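You operate a simulated robot arm through the tools that you are given. There is no shell and no other tool.

You run a simulated robot arm. Do the job below in one go: nothing can be reset, and whatever is moved stays where it is left.

TASK
Vent the tester, then unclamp the orange fitting and clear the grey post.
Fine: the fitting goes on the long grey mat, its ring on the white mat; leave the vent open.

Only the result counts: the job must be done as asked and must still hold three seconds after the hand-in. Knocking over, shifting, dropping, spilling or breaking anything else fails it.

THE ROBOT
A 7-joint arm with a two-finger parallel gripper, fixed in place. Base frame: the origin is at the foot of the arm, x ahead of it, y to its left, z up; the work surface is at about z = 0. Readings come in m, degrees, newtons and seconds.
With the tool pointing down near the work surface it reaches from about 0.22 to 0.58 m from the base axis. Its first joint turns from -66.0 to 66.0 degrees. Payload 2.5 kg.
The tool frame sits at the grasp point between the pads (the TCP): z along the fingers, y along the line on which they close. The tips reach 0.023 m beyond it. The gripper opens to 0.094 m. The fingers are 0.038 m wide and 0.01 m thick; the gripper's body (0.054 by 0.096 m) begins 0.039 m behind the TCP.
Orientation is that of the tool frame in the base frame, as [roll, pitch, yaw] about the fixed x, y, z axes, in that order (R = Rz(yaw) Ry(pitch) Rx(roll)). With the fingers straight down and closing along the base's y, the tool's x points along the base's -x, its y along +y and its z along -z.

THE INTERFACE
- The arm moves only by the tool send_rows. Its arguments are lists of equal length, an entry for each row: "offset": the shift along the tool's x, y, z in units of 25 mm (1.0 is 25 mm), a list of three; "turn": the turn, a rotation vector about the tool's x, y, z in units of 8 degrees (1.0 is 8 degrees), a list of three. In form: {"offset": [[tx, ty, tz], ...], "turn": [[ax, ay, az], ...]}. A call has 1 to 20 rows; each row shifts and turns the commanded pose from where the row before left it, along the tool's axes as they then stand. "claw" is the gripper command, from -1 (shut) to 1 (fully open), values between in proportion, set as the call begins (left out, the last holds). A call with a number of a shift or a turn outside -1 to 1 is refused whole. A row lasts 0.2 s, in which the tool goes at most 0.05 m and 8.6 degrees; a call with a longer step from one row to the next is refused whole, and so is a gripper value outside its range. A pose out of reach is approached as far as the arm can. The call stops where the force on the tool passes 70 N (or 10 N more than at its start, if that is more) or the arm is blocked; 0.2 s more then pass. The fingers move at their own pace (about 0.108 m/s each) and stop on an object; they squeeze with about 36 N. The grip force told is the motor's: it shows also when the fingers shut on nothing. Time passes only in rows, and 0.2 s behind the last, so rows that do not move let the fingers close. It gives the time, the measured TCP pose, the force on the tool (base axes), the opening and the grip force at its end, in the units of the frame above (readings bear some noise), with the torque about the TCP (base axes, N m) and any sound that the robot's microphone picked up, and new pictures: "pictures" is both (left out), scene, wrist or none.
- Cameras (640 x 400 px; columns grow to the right, rows downward): "scene" is fixed at [0.1269, -0.4154, 0.542]; the picture's right is [0.76, -0.65, 0.00], its down [-0.38, -0.44, -0.82] and it looks along [0.53, 0.62, -0.58] (base axes); focal length 324 px, centre (320, 200). "wrist" rides on the gripper at [0.086, 0.016, -0.074] in the tool frame; the picture's right is [-0.18, 0.98, 0.00], its down [-0.58, -0.11, -0.81] and it looks along [-0.79, -0.15, 0.59] (tool axes); focal length 243 px, centre (320, 200). There is no depth. A picture from a camera that has moved, and an enlarged one, comes with that camera's place and axes in the base frame and with its lens.
- zoom(camera, box): a new picture of the part [left, top, right, bottom] of that camera's present view, enlarged. The clock stands still meanwhile.
- finish_job(): hands the job in; it is judged then, once.

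Nothing tells you positions but the pictures and the camera data. Unless the task says otherwise, let go and move clear before handing in.

The tools are called after "Request:" by a JSON object that holds its "api" and its "payload". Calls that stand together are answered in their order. send_rows: Moves the arm, as the interface text tells. Its arguments: {"type":"object","properties":{"offset":{"type":"array"},"turn":{"type":"array"},"claw":{"type":"number"},"pictures":{"type":"string","enum":["both","scene","wrist","none"]}},"required":["offset","turn"]} The other tools are called the same way: zoom (camera, box) takes an enlarged picture of a part of a camera's view; finish_job () hands the job in.

At the start:

```text
time: 0.0
tool_pos: [0.3658, -0.0058, 0.3573]
tcp_rot: [-180.0, 0.1, -180.0]
force: [0.6, 0.7, -0.8]
ft_torque: [-0.02, 0.0, 0.02]
opening: 0.0941
gripper_force: 0.0
```

scene: 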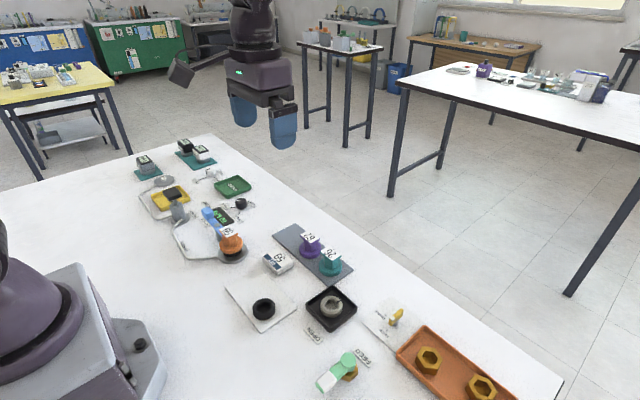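
wrist: 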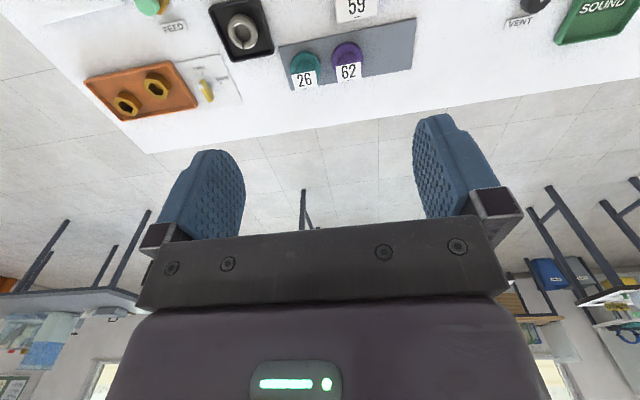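

I see a bench with a tester (orange fitting on a grey post, a clamp, a vent lever), mats, and other items. I'll zoom in to identify things before moving.

Request:
{"api": "zoom", "payload": {"camera": "scene", "box": [120, 130, 280, 230]}}

Request:
{"api": "zoom", "payload": {"camera": "scene", "box": [160, 180, 280, 270]}}

Request:
{"api": "zoom", "payload": {"camera": "scene", "box": [220, 220, 380, 320]}}

Request:
{"api": "zoom", "payload": {"camera": "scene", "box": [290, 280, 530, 400]}}

```text
4.00 times, centred on (200, 180) of scene
camera zoom: at [0.1269, -0.4154, 0.542], right [0.76, -0.65, 0.0], down [-0.38, -0.44, -0.82], along [0.53, 0.62, -0.58], focal length 1296 px, centre (800, 280)
```

zoom: 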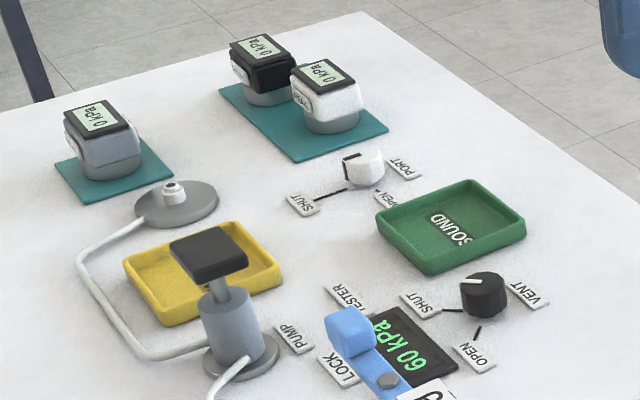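

```text
4.44 times, centred on (220, 225) of scene
camera zoom: at [0.1269, -0.4154, 0.542], right [0.76, -0.65, 0.0], down [-0.38, -0.44, -0.82], along [0.53, 0.62, -0.58], focal length 1440 px, centre (764, 89)
```

zoom: 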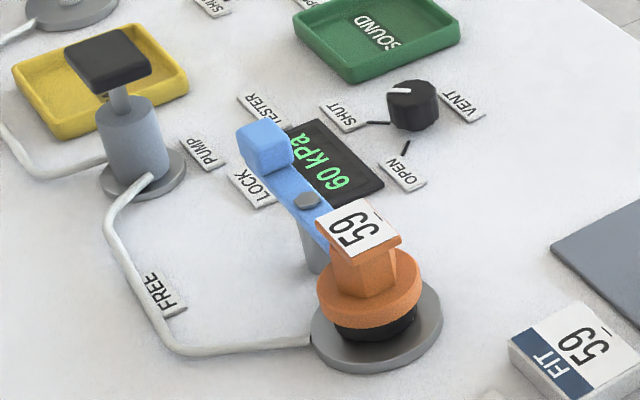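

```text
4.00 times, centred on (300, 270) of scene
camera zoom: at [0.1269, -0.4154, 0.542], right [0.76, -0.65, 0.0], down [-0.38, -0.44, -0.82], along [0.53, 0.62, -0.58], focal length 1296 px, centre (400, -80)
```

zoom: 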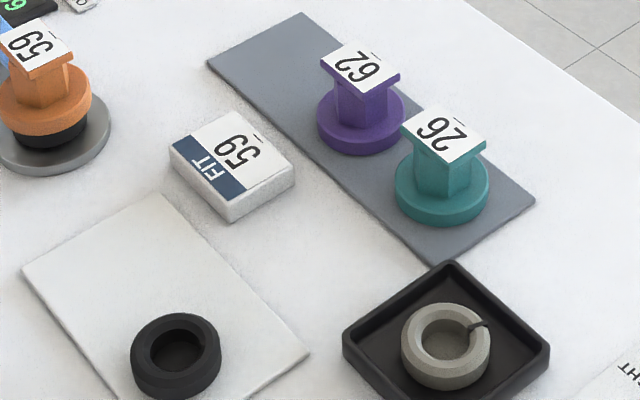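

```text
2.67 times, centred on (410, 340) of scene
camera zoom: at [0.1269, -0.4154, 0.542], right [0.76, -0.65, 0.0], down [-0.38, -0.44, -0.82], along [0.53, 0.62, -0.58], focal length 864 px, centre (80, -173)
```

zoom: 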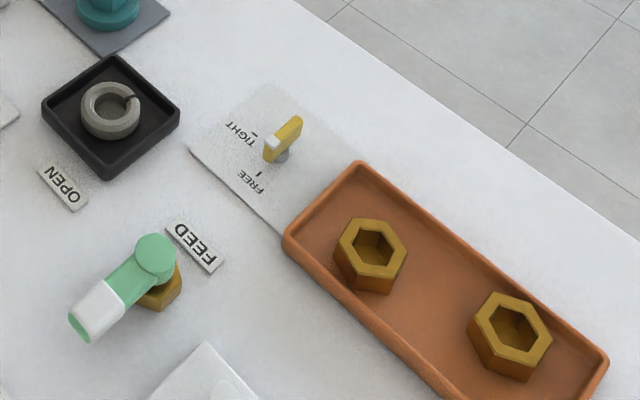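

The orange fitting (59) sits on a ring on the grey post at about (0.32, 0.125). The blue lever clamps it, and the black vent knob is at about (0.43, 0.277), set to SHUT. I'll move the wrist camera closer for a better view.

Request:
{"api": "send_rows", "payload": {"offset": [[0.55, 0.95, 0.15], [0.55, 0.95, 0.15], [0.55, 0.95, 0.15], [0.55, 0.95, 0.15], [0.55, 0.95, 0.15], [0.55, 0.95, 0.15], [0.55, 0.95, 0.15]], "turn": [[0, 0, 0], [0, 0, 0], [0, 0, 0], [0, 0, 0], [0, 0, 0], [0, 0, 0], [0, 0, 0]]}}

```text
time: 1.6
tool_pos: [0.2684, 0.1615, 0.3316]
tcp_rot: [-179.9, -0.1, 180.0]
force: [0.2, -0.5, 0.0]
ft_torque: [0.01, 0.0, 0.0]
opening: 0.094
gripper_force: 0.1
camera wrist: at [0.1815, 0.1788, 0.4047], right [0.18, 0.98, 0.0], down [0.58, -0.11, 0.81], along [0.79, -0.15, -0.59], focal length 243 px, centre (320, 200)
```

scene: 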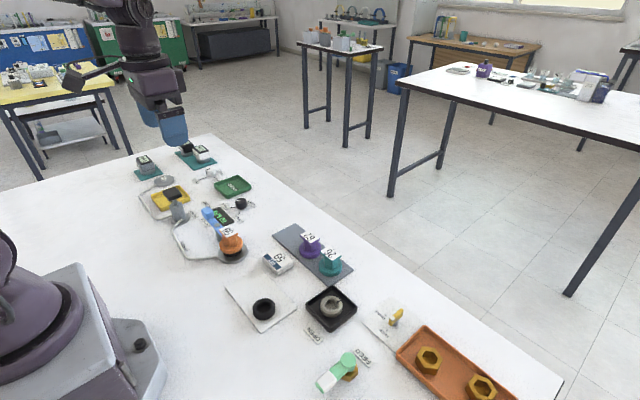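
wrist: 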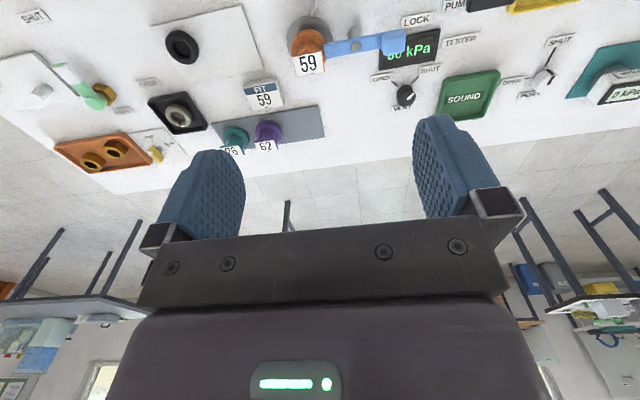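

The tester is now at the top of the wrist view. I'll zoom in to see the lever and knob clearly.

Request:
{"api": "zoom", "payload": {"camera": "wrist", "box": [270, 0, 450, 112]}}

Request:
{"api": "zoom", "payload": {"camera": "wrist", "box": [360, 30, 600, 140]}}

Request:
{"api": "zoom", "payload": {"camera": "wrist", "box": [130, 10, 340, 150]}}

```text
3.56 times, centred on (360, 56) of wrist
camera zoom: at [0.1815, 0.1788, 0.4047], right [0.18, 0.98, 0.0], down [0.58, -0.11, 0.81], along [0.79, -0.15, -0.59], focal length 863 px, centre (178, 712)
```

zoom: 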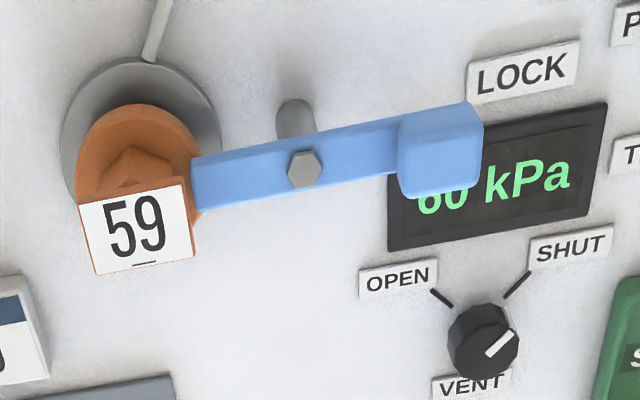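

```text
2.67 times, centred on (480, 85) of wrist
camera zoom: at [0.1815, 0.1788, 0.4047], right [0.18, 0.98, 0.0], down [0.58, -0.11, 0.81], along [0.79, -0.15, -0.59], focal length 647 px, centre (-107, 507)
```

zoom: 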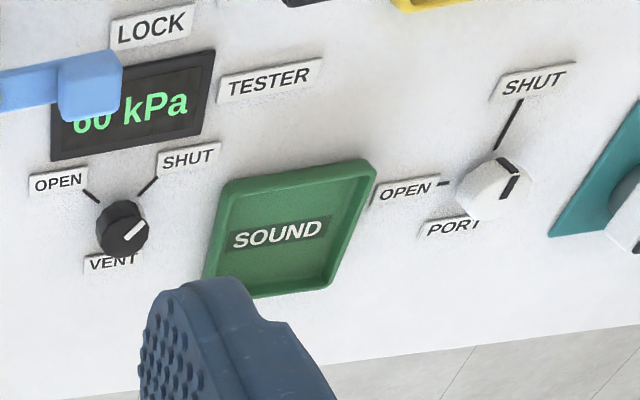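

```text
2.86 times, centred on (235, 80) of wrist
camera zoom: at [0.1815, 0.1788, 0.4047], right [0.18, 0.98, 0.0], down [0.58, -0.11, 0.81], along [0.79, -0.15, -0.59], focal length 693 px, centre (563, 543)
```

zoom: 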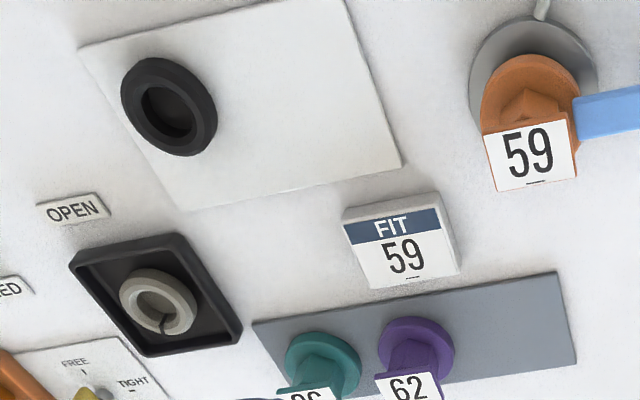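

The vent knob is at about (0.429, 0.278), pointing to SHUT, and OPEN is 90° counter-clockwise as seen from above. I'll hover over it and check alignment.

Request:
{"api": "send_rows", "payload": {"offset": [[-0.716, 0.518, 0.807], [-0.716, 0.518, 0.807], [-0.716, 0.518, 0.807], [-0.716, 0.518, 0.807], [-0.716, 0.518, 0.807], [-0.716, 0.518, 0.807], [-0.716, 0.518, 0.807], [-0.716, 0.518, 0.807], [-0.716, 0.518, 0.807], [0, 0, 0]], "turn": [[0, 0, 0], [0, 0, 0], [0, 0, 0], [0, 0, 0], [0, 0, 0], [0, 0, 0], [0, 0, 0], [0, 0, 0], [0, 0, 0], [0, 0, 0]]}}

```text
time: 3.8
tool_pos: [0.4298, 0.278, 0.1496]
tcp_rot: [-179.9, 0.0, 180.0]
force: [0.4, -0.5, -0.4]
ft_torque: [0.0, 0.02, 0.02]
opening: 0.094
gripper_force: 0.2
camera wrist: at [0.3426, 0.2945, 0.2234], right [0.18, 0.98, 0.0], down [0.58, -0.11, 0.81], along [0.79, -0.15, -0.59], focal length 243 px, centre (320, 200)
```

scene: 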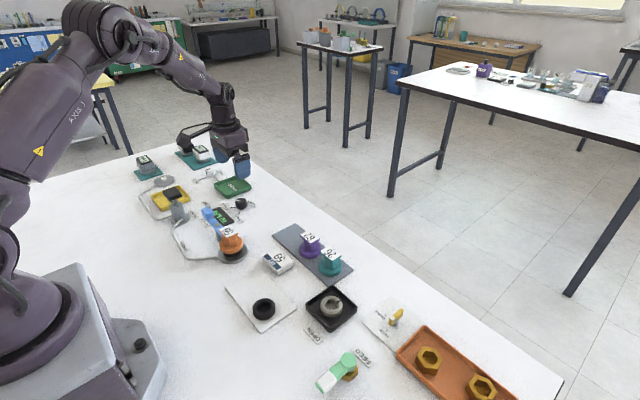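
wrist: 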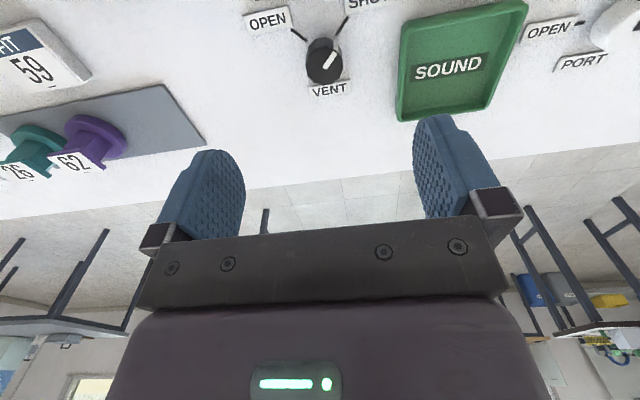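

Request:
{"api": "zoom", "payload": {"camera": "wrist", "box": [230, 0, 420, 115]}}

Request:
{"api": "zoom", "payload": {"camera": "scene", "box": [190, 150, 290, 220]}}

```text
3.37 times, centred on (325, 58) of wrist
camera zoom: at [0.3426, 0.2945, 0.2234], right [0.18, 0.98, 0.0], down [0.58, -0.11, 0.81], along [0.79, -0.15, -0.59], focal length 817 px, centre (303, 680)
```

zoom: 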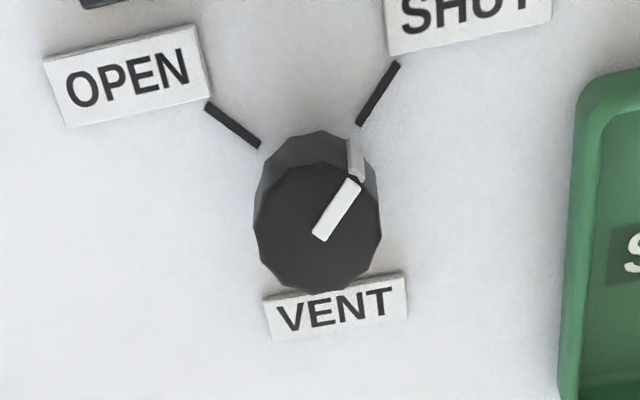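

```text
5.71 times, centred on (240, 185) of scene
camera zoom: at [0.1269, -0.4154, 0.542], right [0.76, -0.65, 0.0], down [-0.38, -0.44, -0.82], along [0.53, 0.62, -0.58], focal length 1852 px, centre (777, 286)
```

zoom: 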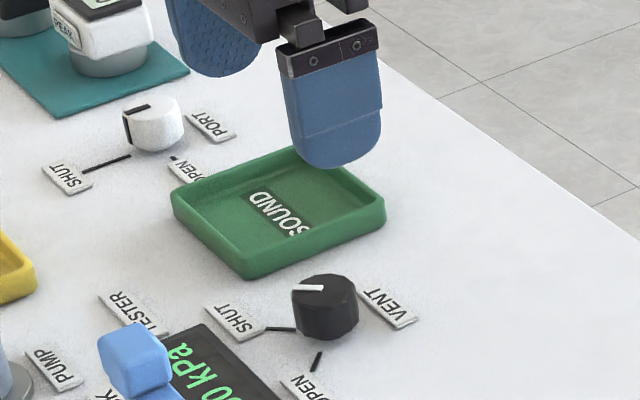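

The knob is about 30 mm wide and 22 mm tall at (0.433, 0.279). I'll turn the wrist +45°, narrow the gripper a little and descend partway.

Request:
{"api": "send_rows", "payload": {"offset": [[-0.14, 0.04, 0], [0, 0, 0], [0, 0, 0], [0, 0, 0], [0, 0, 0], [0, 0, 0], [0, 0, 0], [0, 0, 0.9], [0, 0, 0.9], [0, 0, 0.9], [0, 0, 0.9], [0, 0, 0]], "turn": [[0, 0, 0], [0, 0, 0.9375], [0, 0, 0.9375], [0, 0, 0.9375], [0, 0, 0.9375], [0, 0, 0.9375], [0, 0, 0.9375], [0, 0, 0], [0, 0, 0], [0, 0, 0], [0, 0, 0], [0, 0, 0]], "claw": 0.28}}

```text
time: 6.4
tool_pos: [0.4326, 0.2777, 0.0586]
tcp_rot: [179.9, 0.0, 135.0]
force: [-0.6, 0.6, -0.4]
ft_torque: [-0.02, 0.02, 0.01]
opening: 0.0603
gripper_force: 0.1
camera wrist: at [0.383, 0.3518, 0.1327], right [0.83, 0.56, 0.0], down [0.33, -0.49, 0.81], along [0.46, -0.67, -0.59], focal length 243 px, centre (320, 200)
```

scene: 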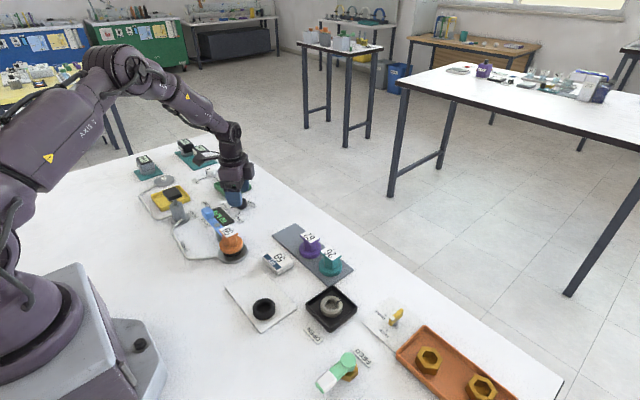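
wrist: 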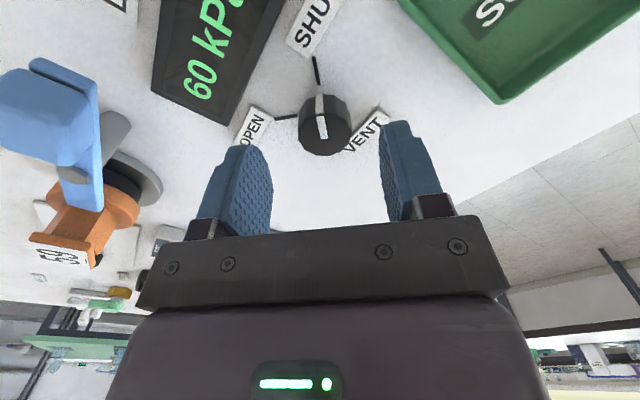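

The knob is well centred between the fingers. I'll descend and close on it.

Request:
{"api": "send_rows", "payload": {"offset": [[-0.03, 0.08, 0.53], [0, 0, 0.53], [0, 0, 0]], "turn": [[0, 0, 0], [0, 0, 0], [0, 0, 0]], "pictures": "none"}}

Request:
{"api": "send_rows", "payload": {"offset": [[0, 0, 0], [0, 0, 0], [0, 0, 0]], "turn": [[0, 0, 0], [0, 0, 0], [0, 0, 0]], "claw": -1}}

```text
time: 7.2
tool_pos: [0.4349, 0.2799, 0.0338]
tcp_rot: [179.9, 0.1, 135.0]
force: [0.1, 0.8, -0.5]
ft_torque: [0.0, 0.0, 0.0]
opening: 0.0606
gripper_force: 0.2
```

```text
time: 8.0
tool_pos: [0.4352, 0.2803, 0.0326]
tcp_rot: [179.9, -0.1, 135.0]
force: [3.8, 3.1, -4.3]
ft_torque: [-0.23, 0.2, 0.01]
opening: 0.0299
gripper_force: 44.9
camera wrist: at [0.3851, 0.3533, 0.107], right [0.83, 0.56, 0.0], down [0.33, -0.49, 0.81], along [0.46, -0.67, -0.59], focal length 243 px, centre (320, 200)
```

scene: 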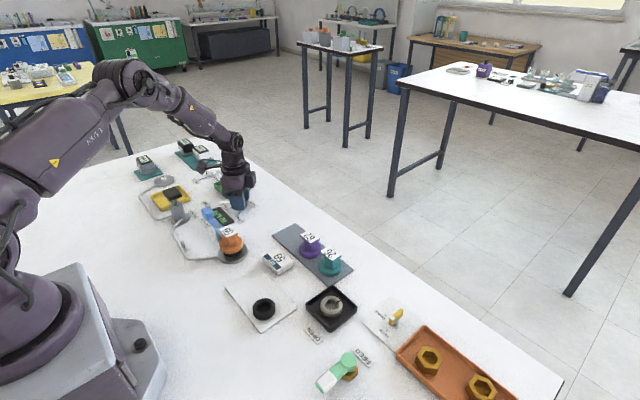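
wrist: 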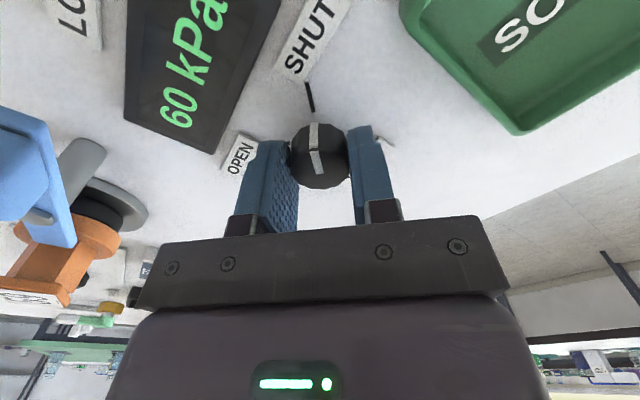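

I'm gripping the knob at 30 mm. I'll check how well the TCP is centred before turning.

Request:
{"api": "zoom", "payload": {"camera": "wrist", "box": [240, 80, 400, 240]}}

Request:
{"api": "zoom", "payload": {"camera": "scene", "box": [190, 150, 290, 220]}}

```text
2.50 times, centred on (320, 160) of wrist
camera zoom: at [0.3851, 0.3533, 0.107], right [0.83, 0.56, 0.0], down [0.33, -0.49, 0.81], along [0.46, -0.67, -0.59], focal length 606 px, centre (320, 300)
```

zoom: 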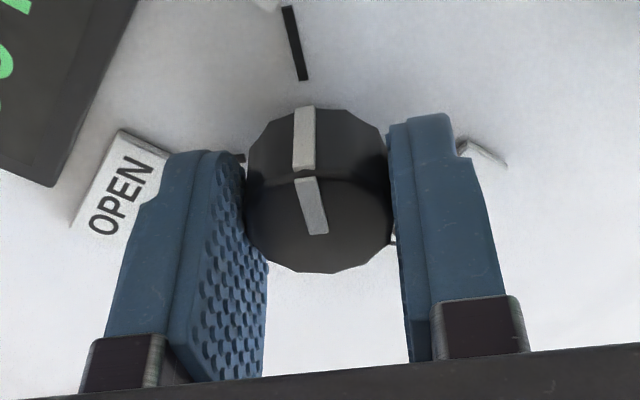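

```text
5.71 times, centred on (240, 185) of scene
camera zoom: at [0.1269, -0.4154, 0.542], right [0.76, -0.65, 0.0], down [-0.38, -0.44, -0.82], along [0.53, 0.62, -0.58], focal length 1852 px, centre (777, 286)
```

zoom: 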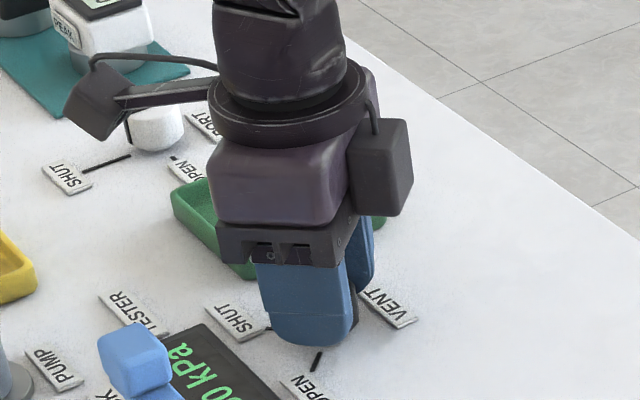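

The grip is centred. I'll turn the knob 90° counter-clockwise as seen from above (negative about tool z) towards OPEN.

Request:
{"api": "send_rows", "payload": {"offset": [[0, 0, 0], [0, 0, 0], [0, 0, 0], [0, 0, 0], [0, 0, 0], [0, 0, 0], [0, 0, 0], [0, 0, 0], [0, 0, 0], [0, 0, 0], [0, 0, 0], [0, 0, 0], [0, 0, 0]], "turn": [[0, 0, -0.9375], [0, 0, -0.9375], [0, 0, -0.9375], [0, 0, -0.9375], [0, 0, -0.9375], [0, 0, -0.9375], [0, 0, -0.9375], [0, 0, -0.9375], [0, 0, -0.9375], [0, 0, -0.9375], [0, 0, -0.9375], [0, 0, -0.9375], [0, 0, 0]]}}

```text
time: 10.8
tool_pos: [0.4338, 0.2805, 0.0339]
tcp_rot: [-180.0, 0.1, -134.9]
force: [5.6, 12.0, 4.0]
ft_torque: [-0.61, 0.17, -0.16]
opening: 0.0296
gripper_force: 45.1
camera wrist: at [0.3622, 0.2308, 0.1068], right [-0.57, 0.82, 0.0], down [0.49, 0.33, 0.81], along [0.67, 0.46, -0.59], focal length 243 px, centre (320, 200)
```

scene: 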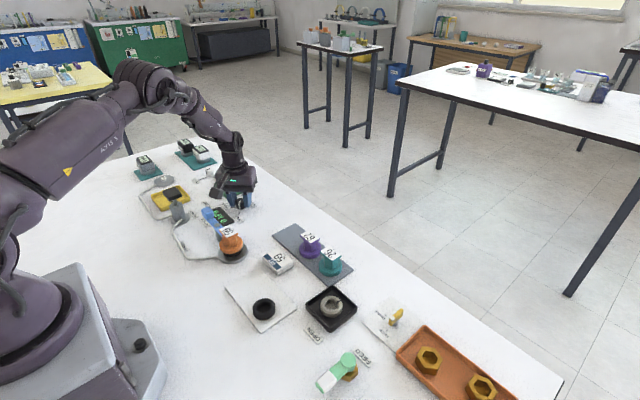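
wrist: 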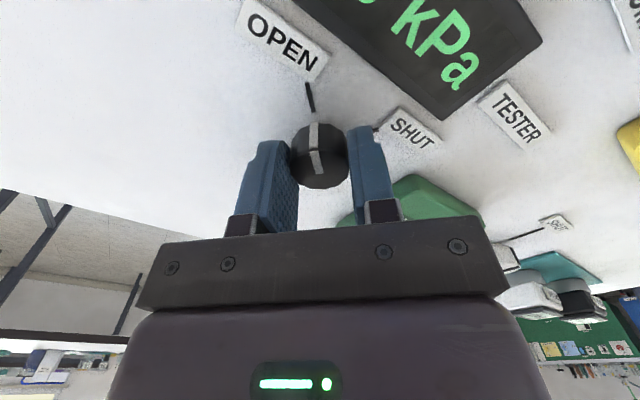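

The knob pointer now lines up with OPEN. I'll release it, rise straight up, and check the display.

Request:
{"api": "send_rows", "payload": {"offset": [[0, 0, 0], [0, 0, 0], [0, 0, -0.8], [0, 0, -0.9], [0, 0, -0.9], [0, 0, -0.9], [0, 0, -0.9], [0, 0, -0.9], [0, 0, 0]], "turn": [[0, 0, 0], [0, 0, 0], [0, 0, 0], [0, 0, 0], [0, 0, 0], [0, 0, 0], [0, 0, 0], [0, 0, 0], [0, 0, 0]], "claw": 0.28}}

Request:
{"api": "zoom", "payload": {"camera": "scene", "box": [160, 180, 280, 270]}}

Request:
{"api": "zoom", "payload": {"camera": "wrist", "box": [200, 0, 480, 150]}}

```text
time: 12.8
tool_pos: [0.4354, 0.2788, 0.1658]
tcp_rot: [-180.0, 0.0, -134.9]
force: [-1.2, 0.5, 0.1]
ft_torque: [0.0, -0.01, -0.02]
opening: 0.06
gripper_force: 0.0
camera wrist: at [0.3626, 0.2306, 0.2394], right [-0.56, 0.83, 0.0], down [0.49, 0.33, 0.81], along [0.67, 0.46, -0.59], focal length 243 px, centre (320, 200)
```

scene: 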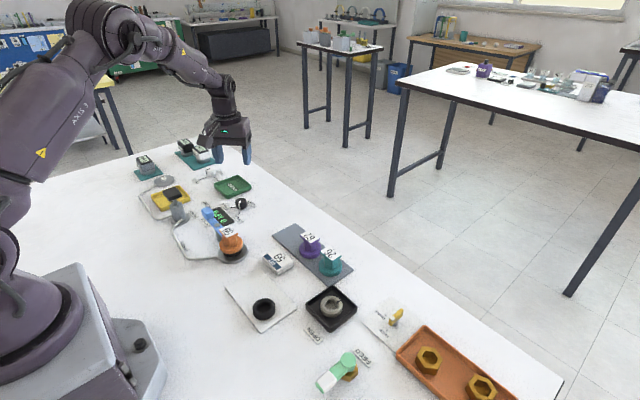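
wrist: 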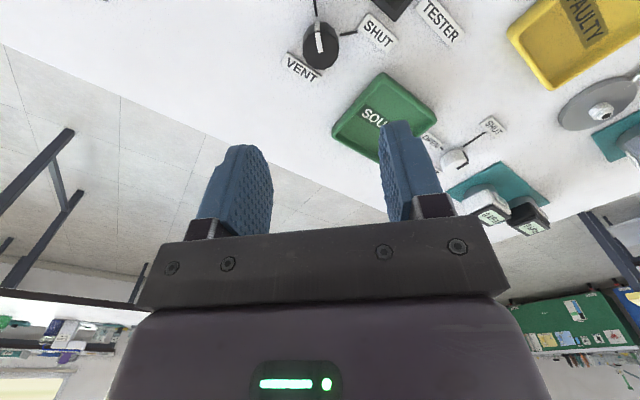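

```text
4.44 times, centred on (220, 225) of scene
camera zoom: at [0.1269, -0.4154, 0.542], right [0.76, -0.65, 0.0], down [-0.38, -0.44, -0.82], along [0.53, 0.62, -0.58], focal length 1440 px, centre (764, 89)
```

zoom: 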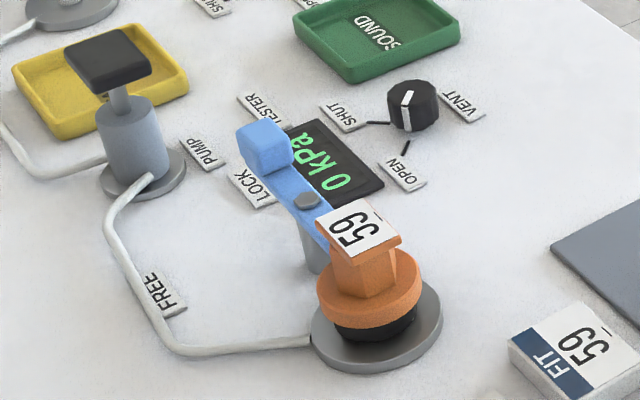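

```text
2.29 times, centred on (340, 75) of wrist
camera zoom: at [0.3626, 0.2306, 0.2394], right [-0.56, 0.83, 0.0], down [0.49, 0.33, 0.81], along [0.67, 0.46, -0.59], focal length 555 px, centre (274, 486)
```

zoom: 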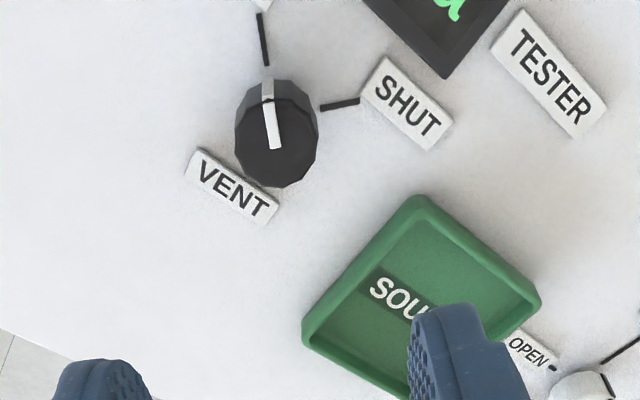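

The display reads 0 kPa, so the tester is vented and the knob stays at OPEN. Next I'll go to the blue lever, with its pivot at about (0.329, 0.199) and handle at about (0.33, 0.25), at hover height with the fingers closed.

Request:
{"api": "send_rows", "payload": {"offset": [[0.665, 0.255, 0.35], [0.665, 0.255, 0.35], [0.665, 0.255, 0.35], [0.665, 0.255, 0.35], [0, 0, 0], [0, 0, 0], [0, 0, 0], [0, 0, 0], [0, 0, 0], [0, 0, 0], [0, 0, 0]], "turn": [[0, 0, 0], [0, 0, 0], [0, 0, 0], [0, 0, 0], [0, 0, -0.9375], [0, 0, -0.9375], [0, 0, -0.9375], [0, 0, -0.9375], [0, 0, -0.9375], [0, 0, -0.9375], [0, 0, 0]], "claw": -1}}

Request:
{"api": "zoom", "payload": {"camera": "scene", "box": [170, 170, 270, 240]}}

Request:
{"api": "zoom", "payload": {"camera": "wrist", "box": [160, 0, 480, 200]}}

```text
time: 15.2
tool_pos: [0.3698, 0.2507, 0.1302]
tcp_rot: [-179.9, 0.0, -89.9]
force: [-0.7, -0.3, 0.8]
ft_torque: [-0.01, 0.01, 0.02]
opening: 0.0
gripper_force: 35.9
camera wrist: at [0.3538, 0.165, 0.204], right [-0.98, 0.18, 0.0], down [0.11, 0.58, 0.81], along [0.15, 0.79, -0.59], focal length 243 px, centre (320, 200)
```

scene: 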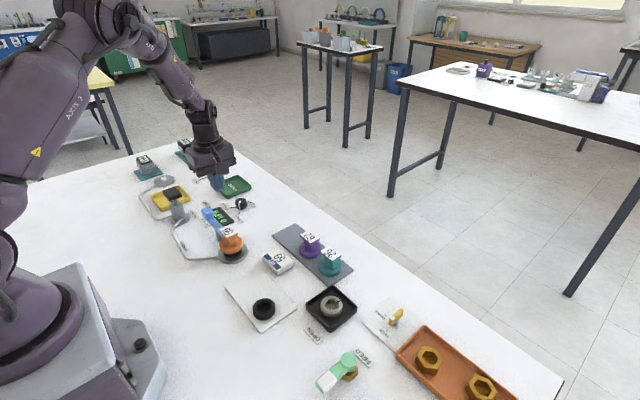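
wrist: 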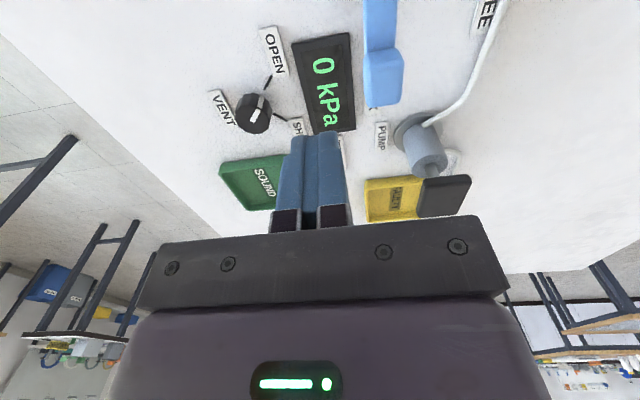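

```text
5.71 times, centred on (220, 205) of scene
camera zoom: at [0.1269, -0.4154, 0.542], right [0.76, -0.65, 0.0], down [-0.38, -0.44, -0.82], along [0.53, 0.62, -0.58], focal length 1852 px, centre (891, 171)
```

zoom: 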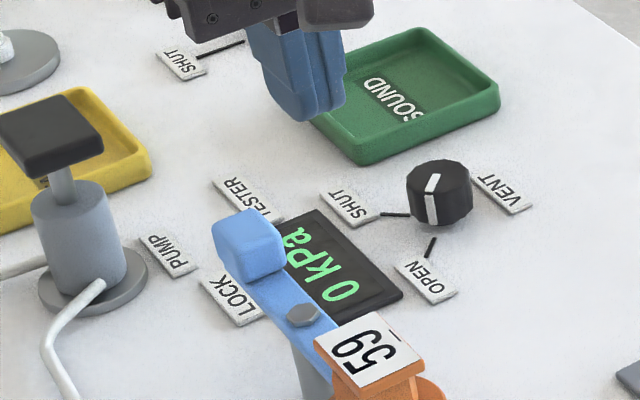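

```text
2.00 times, centred on (320, 100) of wrist
camera zoom: at [0.3538, 0.165, 0.204], right [-0.98, 0.18, 0.0], down [0.11, 0.58, 0.81], along [0.15, 0.79, -0.59], focal length 485 px, centre (320, 400)
```

zoom: 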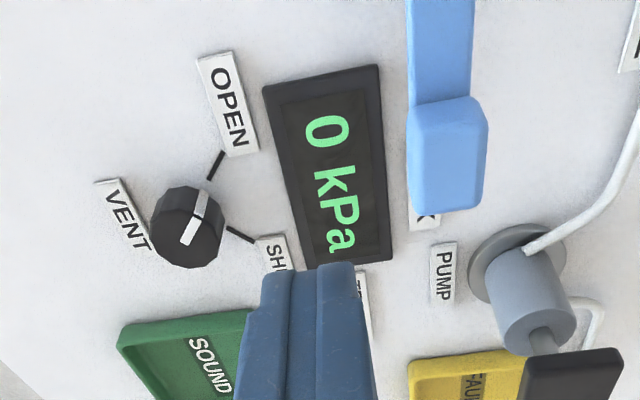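

The handle block spans x≈0.318–0.339 and y≈0.231–0.258. I'll descend on its +x side with closed fingers, then push the handle on an arc toward −x, which is toward FREE.

Request:
{"api": "send_rows", "payload": {"offset": [[0.15, 0, 0.77], [0, 0, 0.77], [0, 0, 0.77], [0, 0, 0.77], [0, 0, 0], [0, 0.35, 0], [0, 0.25, 0], [0, 0.15, 0], [0, 0, 0]], "turn": [[0, 0, 0], [0, 0, 0], [0, 0, 0], [0, 0, 0], [0, 0, 0], [0, 0, 0], [0, 0, 0], [0, 0, 0], [0, 0, 0]]}}

Request:
{"api": "zoom", "payload": {"camera": "scene", "box": [170, 170, 270, 240]}}

```text
time: 17.2
tool_pos: [0.351, 0.2468, 0.0532]
tcp_rot: [-180.0, 0.0, -90.1]
force: [2.8, 2.0, 1.1]
ft_torque: [-0.05, 0.05, 0.01]
opening: 0.0
gripper_force: 35.8
camera wrist: at [0.3347, 0.1611, 0.1275], right [-0.98, 0.18, 0.0], down [0.11, 0.58, 0.81], along [0.15, 0.79, -0.59], focal length 243 px, centre (320, 200)
```

scene: 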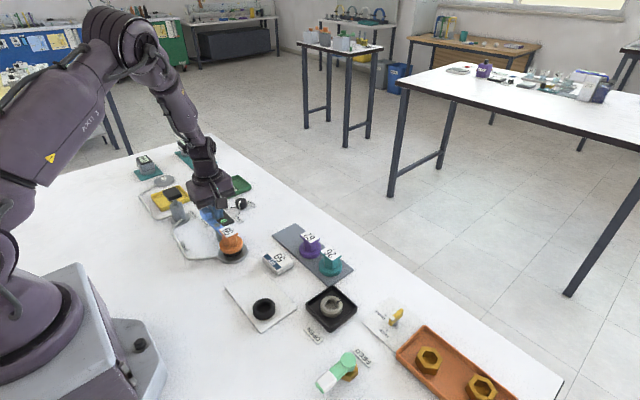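
wrist: 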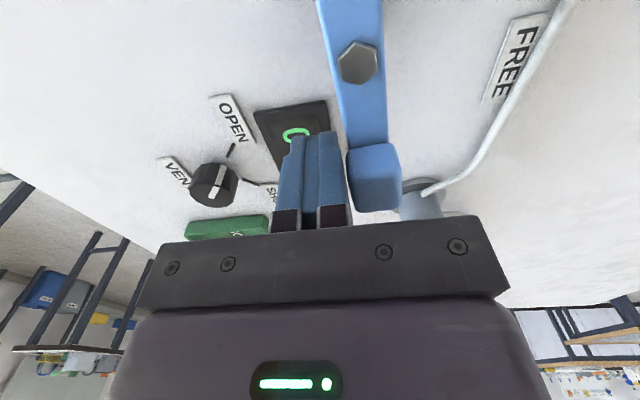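

```text
5.71 times, centred on (220, 205) of scene
camera zoom: at [0.1269, -0.4154, 0.542], right [0.76, -0.65, 0.0], down [-0.38, -0.44, -0.82], along [0.53, 0.62, -0.58], focal length 1852 px, centre (891, 171)
```

zoom: 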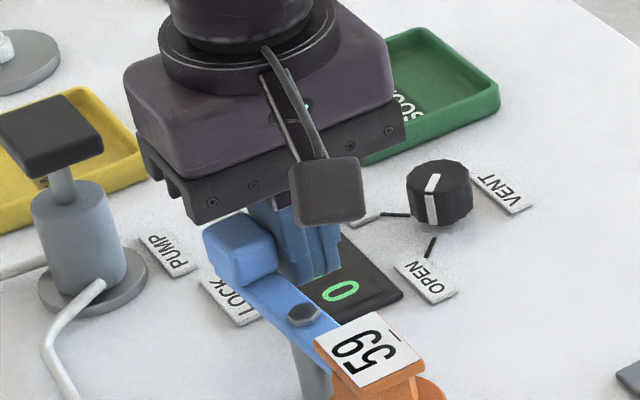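

The finger touches the handle and it moves easily. I'll push it along the arc.

Request:
{"api": "send_rows", "payload": {"offset": [[-0.09, 0.26, 0], [-0.09, 0.26, 0], [-0.09, 0.26, 0], [-0.09, 0.26, 0], [-0.09, 0.26, 0], [0, 0, 0]], "turn": [[0, 0, -0.9375], [0, 0, -0.9375], [0, 0, -0.9375], [0, 0, -0.9375], [0, 0, -0.9375], [0, 0, 0]]}}

Request:
{"api": "zoom", "payload": {"camera": "scene", "box": [170, 170, 270, 240]}}

```text
time: 18.6
tool_pos: [0.3176, 0.2498, 0.0536]
tcp_rot: [179.9, 0.0, -52.5]
force: [0.3, 0.3, -0.1]
ft_torque: [0.0, 0.01, -0.03]
opening: 0.0
gripper_force: 35.9
camera wrist: at [0.3571, 0.1716, 0.1275], right [-0.89, -0.45, 0.0], down [-0.27, 0.53, 0.81], along [-0.37, 0.72, -0.59], focal length 243 px, centre (320, 200)
```

scene: 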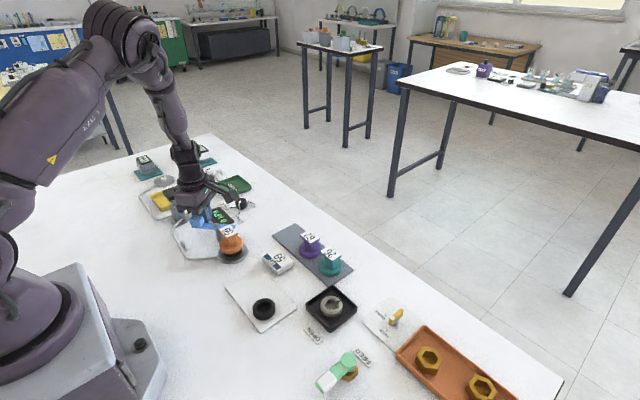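
wrist: 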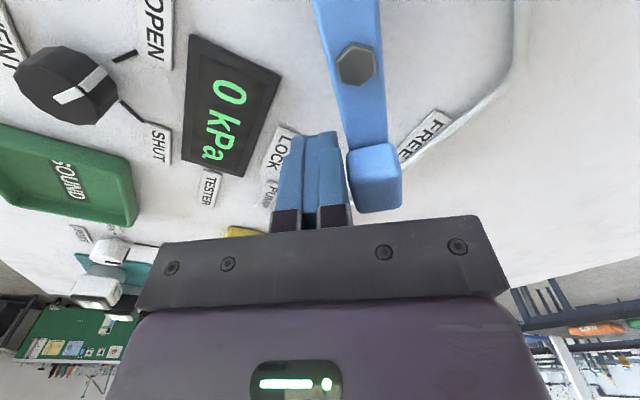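

```text
5.71 times, centred on (220, 205) of scene
camera zoom: at [0.1269, -0.4154, 0.542], right [0.76, -0.65, 0.0], down [-0.38, -0.44, -0.82], along [0.53, 0.62, -0.58], focal length 1852 px, centre (891, 171)
```

zoom: 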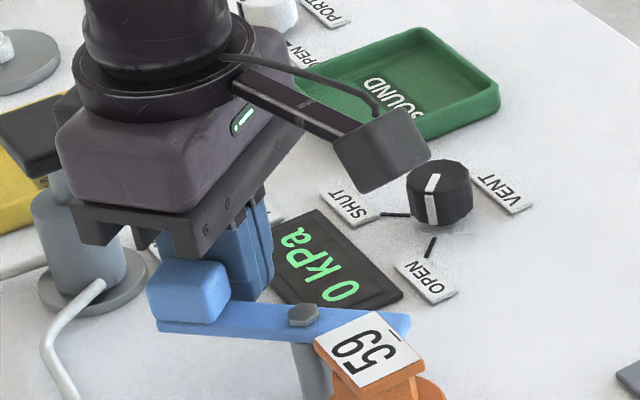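

That works well: the lever tip is swinging off the fitting. I'll continue to the FREE position.

Request:
{"api": "send_rows", "payload": {"offset": [[-0.09, 0.26, 0], [-0.09, 0.26, 0], [-0.09, 0.26, 0], [-0.09, 0.26, 0], [0, 0, 0]], "turn": [[0, 0, -0.9375], [0, 0, -0.9375], [0, 0, -0.9375], [0, 0, -0.9375], [0, 0, 0]]}}

Request:
{"api": "zoom", "payload": {"camera": "scene", "box": [170, 170, 270, 240]}}

```text
time: 19.8
tool_pos: [0.2947, 0.2359, 0.0545]
tcp_rot: [179.9, -0.1, -22.4]
force: [-0.1, 1.7, -0.5]
ft_torque: [-0.01, 0.02, 0.0]
opening: 0.0
gripper_force: 36.0
camera wrist: at [0.368, 0.1892, 0.1275], right [-0.54, -0.84, 0.0], down [-0.5, 0.32, 0.81], along [-0.68, 0.44, -0.59], focal length 243 px, centre (320, 200)
```

scene: 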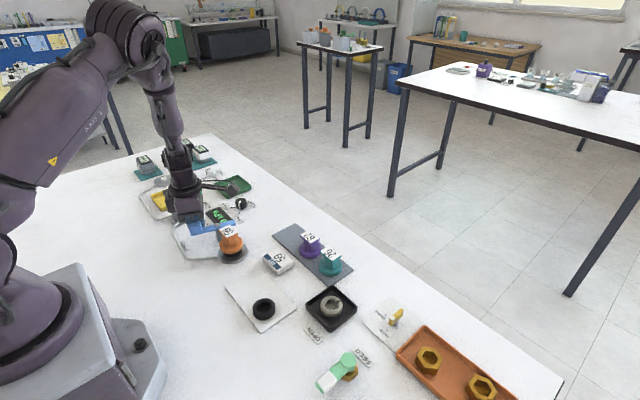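
wrist: 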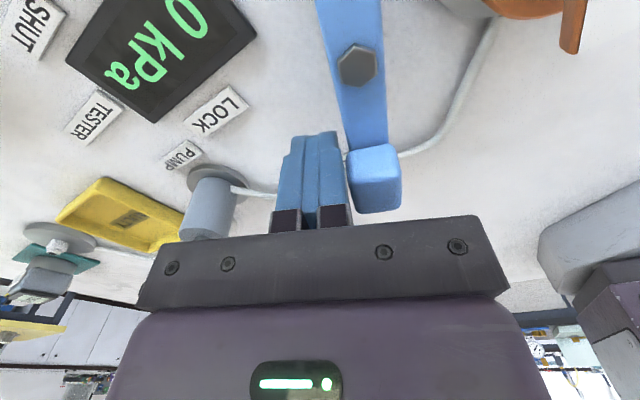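

```text
5.71 times, centred on (220, 205) of scene
camera zoom: at [0.1269, -0.4154, 0.542], right [0.76, -0.65, 0.0], down [-0.38, -0.44, -0.82], along [0.53, 0.62, -0.58], focal length 1852 px, centre (891, 171)
```

zoom: 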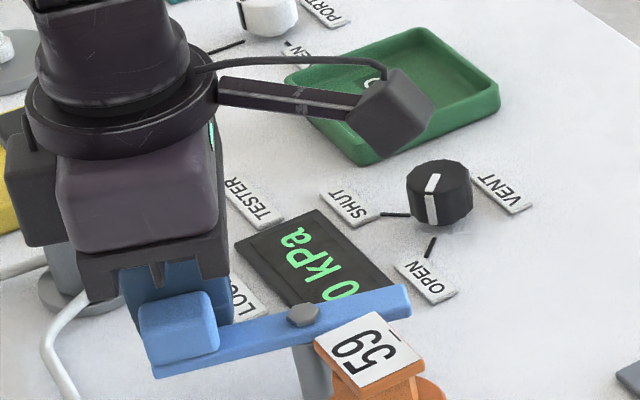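

The lever is now near the FREE angle, about 158°. I'll push a few more degrees to see whether it reaches a stop.

Request:
{"api": "send_rows", "payload": {"offset": [[-0.045, 0.13, 0], [-0.045, 0.13, 0], [0, 0, 0]], "turn": [[0, 0, -0.47], [0, 0, -0.47], [0, 0, 0]]}}

Request:
{"api": "zoom", "payload": {"camera": "scene", "box": [170, 190, 270, 260]}}

```text
time: 20.6
tool_pos: [0.2896, 0.2299, 0.0539]
tcp_rot: [-179.9, -0.1, -14.9]
force: [-0.2, 0.5, -0.6]
ft_torque: [0.01, 0.03, -0.01]
opening: 0.0
gripper_force: 36.8
camera wrist: at [0.3695, 0.1934, 0.1276], right [-0.43, -0.9, 0.0], down [-0.53, 0.26, 0.81], along [-0.73, 0.35, -0.59], focal length 243 px, centre (320, 200)
```

scene: 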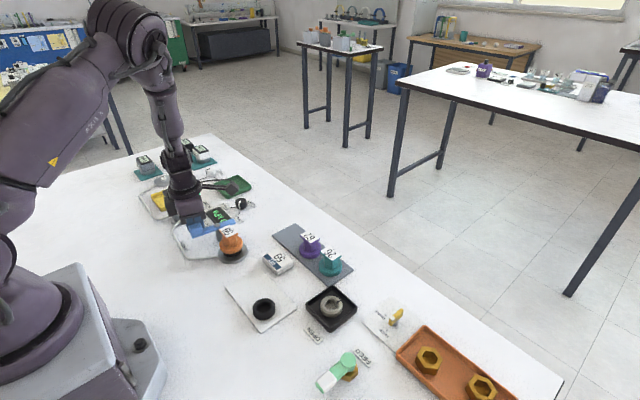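
wrist: 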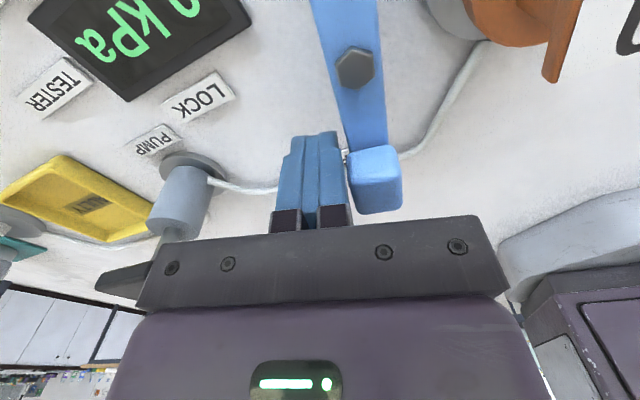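

```text
5.71 times, centred on (220, 225) of scene
camera zoom: at [0.1269, -0.4154, 0.542], right [0.76, -0.65, 0.0], down [-0.38, -0.44, -0.82], along [0.53, 0.62, -0.58], focal length 1852 px, centre (891, 57)
```

zoom: 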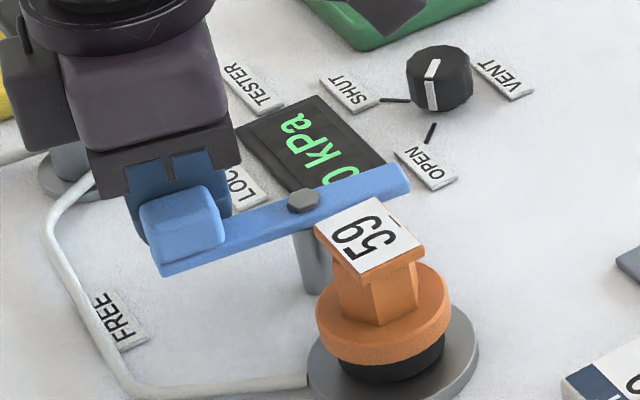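

The lever is past the FREE angle and fully off the fitting. I'll back off, rise, turn the wrist back to yaw −90, and go look closely at the fitting.

Request:
{"api": "send_rows", "payload": {"offset": [[0, -0.25, 0], [0, 0, -0.5], [0, 0, -0.9], [0, 0, -0.9], [0, 0, -0.9], [0, 0, -0.9], [0, 0, -0.9], [0, 0, -0.9], [0, 0, 0], [0, 0, 0], [0, 0, 0], [0, 0, 0], [0, 0, 0], [0, 0, 0], [0, 0, 0], [0, 0, 0], [0, 0, 0], [0, 0, 0]], "turn": [[0, 0, 0], [0, 0, 0], [0, 0, 0], [0, 0, 0], [0, 0, 0], [0, 0, 0], [0, 0, 0], [0, 0, 0], [0, 0, 0.9375], [0, 0, 0.9375], [0, 0, 0.9375], [0, 0, 0.9375], [0, 0, 0.9375], [0, 0, 0.9375], [0, 0, 0.9375], [0, 0, 0.9375], [0, 0, 0.9375], [0, 0, 0.9375]], "pictures": "none"}}

Request:
{"api": "send_rows", "payload": {"offset": [[0.88, -0.24, 0], [0.88, -0.24, 0], [0.88, -0.24, 0], [0.88, -0.24, 0], [0.88, -0.24, 0], [0.88, -0.24, 0], [0.88, -0.24, 0], [0.88, -0.24, 0], [0, 0, 0]], "turn": [[0, 0, 0], [0, 0, 0], [0, 0, 0], [0, 0, 0], [0, 0, 0], [0, 0, 0], [0, 0, 0], [0, 0, 0], [0, 0, 0]]}}

Request:
{"api": "zoom", "payload": {"camera": "scene", "box": [170, 190, 270, 270]}}

Request:
{"api": "zoom", "payload": {"camera": "wrist", "box": [220, 0, 440, 140]}}

```text
time: 24.4
tool_pos: [0.2908, 0.2369, 0.1998]
tcp_rot: [-179.9, -0.1, -90.1]
force: [-0.5, -0.1, 0.3]
ft_torque: [0.0, 0.01, -0.01]
opening: 0.0001
gripper_force: 36.0
```

```text
time: 26.4
tool_pos: [0.3401, 0.0618, 0.2005]
tcp_rot: [-180.0, 0.0, -90.0]
force: [-0.5, 0.0, 0.2]
ft_torque: [-0.01, -0.02, 0.01]
opening: 0.0001
gripper_force: 36.6
camera wrist: at [0.324, -0.0251, 0.2747], right [-0.98, 0.18, 0.0], down [0.11, 0.58, 0.81], along [0.15, 0.79, -0.59], focal length 243 px, centre (320, 200)
```

scene: 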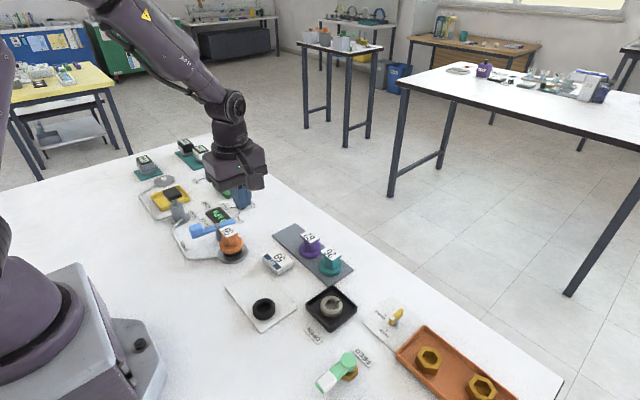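
wrist: 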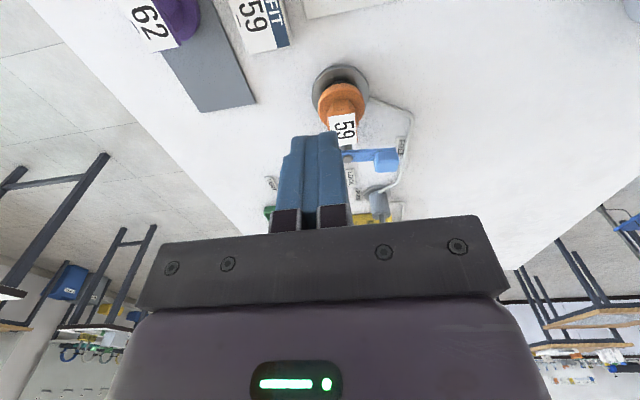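

```text
5.00 times, centred on (220, 230) of scene
camera zoom: at [0.1269, -0.4154, 0.542], right [0.76, -0.65, 0.0], down [-0.38, -0.44, -0.82], along [0.53, 0.62, -0.58], focal length 1621 px, centre (820, 50)
```

zoom: 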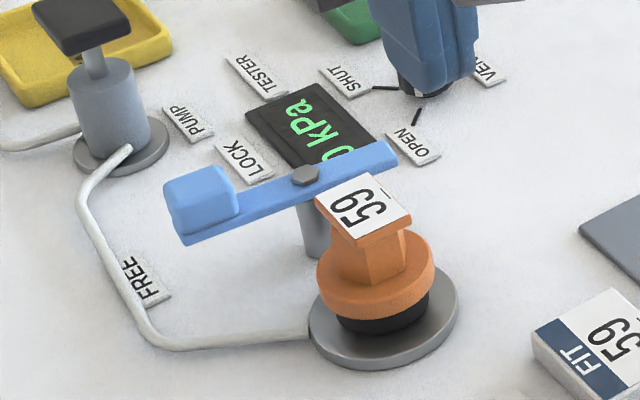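

```text
2.86 times, centred on (330, 70) of wrist
camera zoom: at [0.324, -0.0251, 0.2747], right [-0.98, 0.18, 0.0], down [0.11, 0.58, 0.81], along [0.15, 0.79, -0.59], focal length 693 px, centre (291, 571)
```

zoom: 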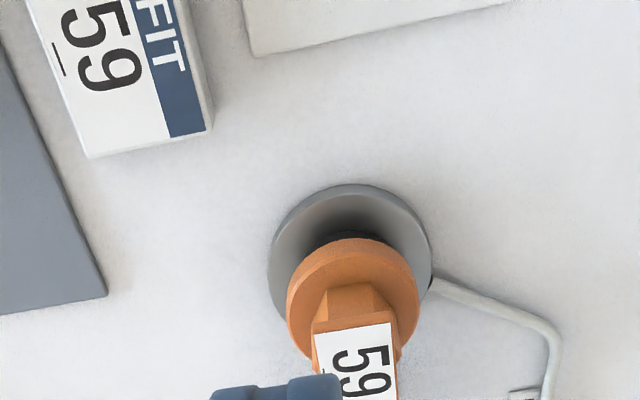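

The fitting's axis is at about (0.329, 0.133): plate top near z≈0.066, stem below it, flange top near z≈0.031. I'll hover above it with the gripper partly open and check alignment.

Request:
{"api": "send_rows", "payload": {"offset": [[-0.95, 0.147, 0], [-0.95, 0.147, 0], [-0.95, 0.147, 0], [0, 0, 0.85], [0, 0, 0.85], [0, 0, 0.85], [0, 0, 0.85], [0, 0, 0]], "turn": [[0, 0, 0], [0, 0, 0], [0, 0, 0], [0, 0, 0], [0, 0, 0], [0, 0, 0], [0, 0, 0], [0, 0, 0]], "claw": 0.28}}

Request:
{"api": "zoom", "payload": {"camera": "wrist", "box": [200, 20, 440, 220]}}

Request:
{"api": "zoom", "payload": {"camera": "scene", "box": [170, 190, 270, 270]}}

```text
time: 28.2
tool_pos: [0.3279, 0.1319, 0.1159]
tcp_rot: [179.9, -0.1, -90.1]
force: [-0.5, -1.1, -0.2]
ft_torque: [-0.01, -0.02, 0.0]
opening: 0.0602
gripper_force: 0.3
camera wrist: at [0.3108, 0.0465, 0.1908], right [-0.98, 0.18, 0.0], down [0.11, 0.58, 0.81], along [0.15, 0.79, -0.59], focal length 243 px, centre (320, 200)
```

scene: 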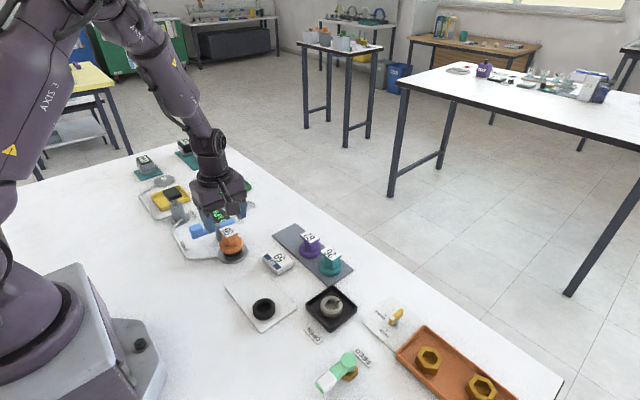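
wrist: 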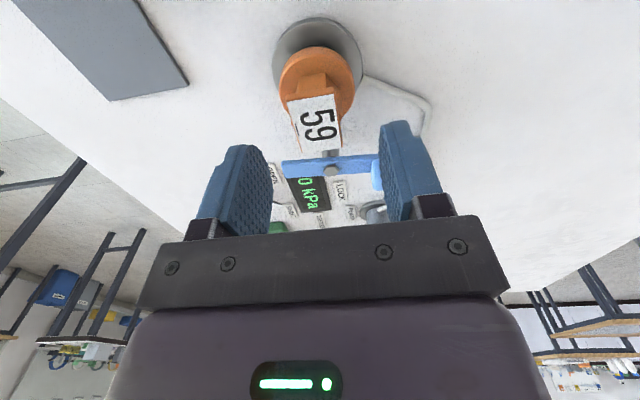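

```text
2.00 times, centred on (320, 120) of wrist
camera zoom: at [0.3108, 0.0465, 0.1908], right [-0.98, 0.18, 0.0], down [0.11, 0.58, 0.81], along [0.15, 0.79, -0.59], focal length 485 px, centre (320, 360)
```

zoom: 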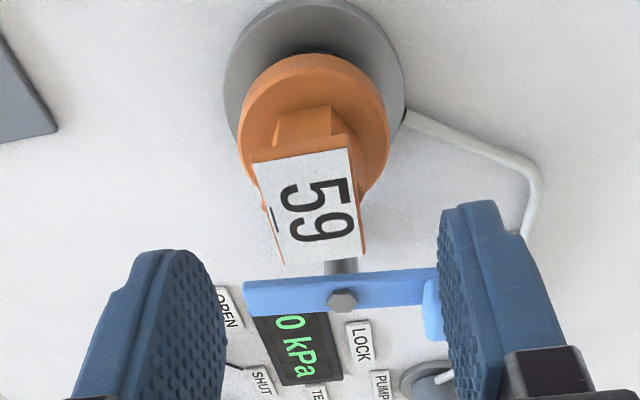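

```text
5.00 times, centred on (220, 230) of scene
camera zoom: at [0.1269, -0.4154, 0.542], right [0.76, -0.65, 0.0], down [-0.38, -0.44, -0.82], along [0.53, 0.62, -0.58], focal length 1621 px, centre (820, 50)
```

zoom: 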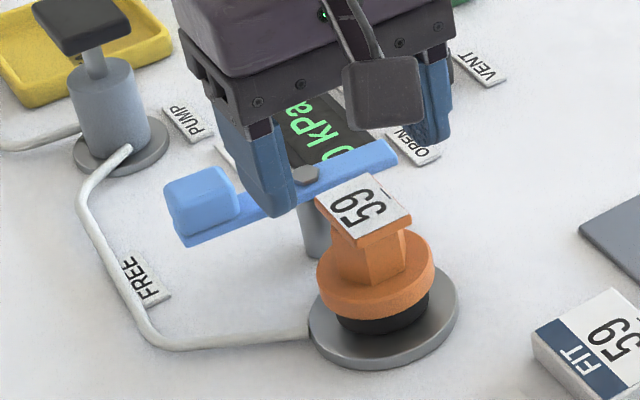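

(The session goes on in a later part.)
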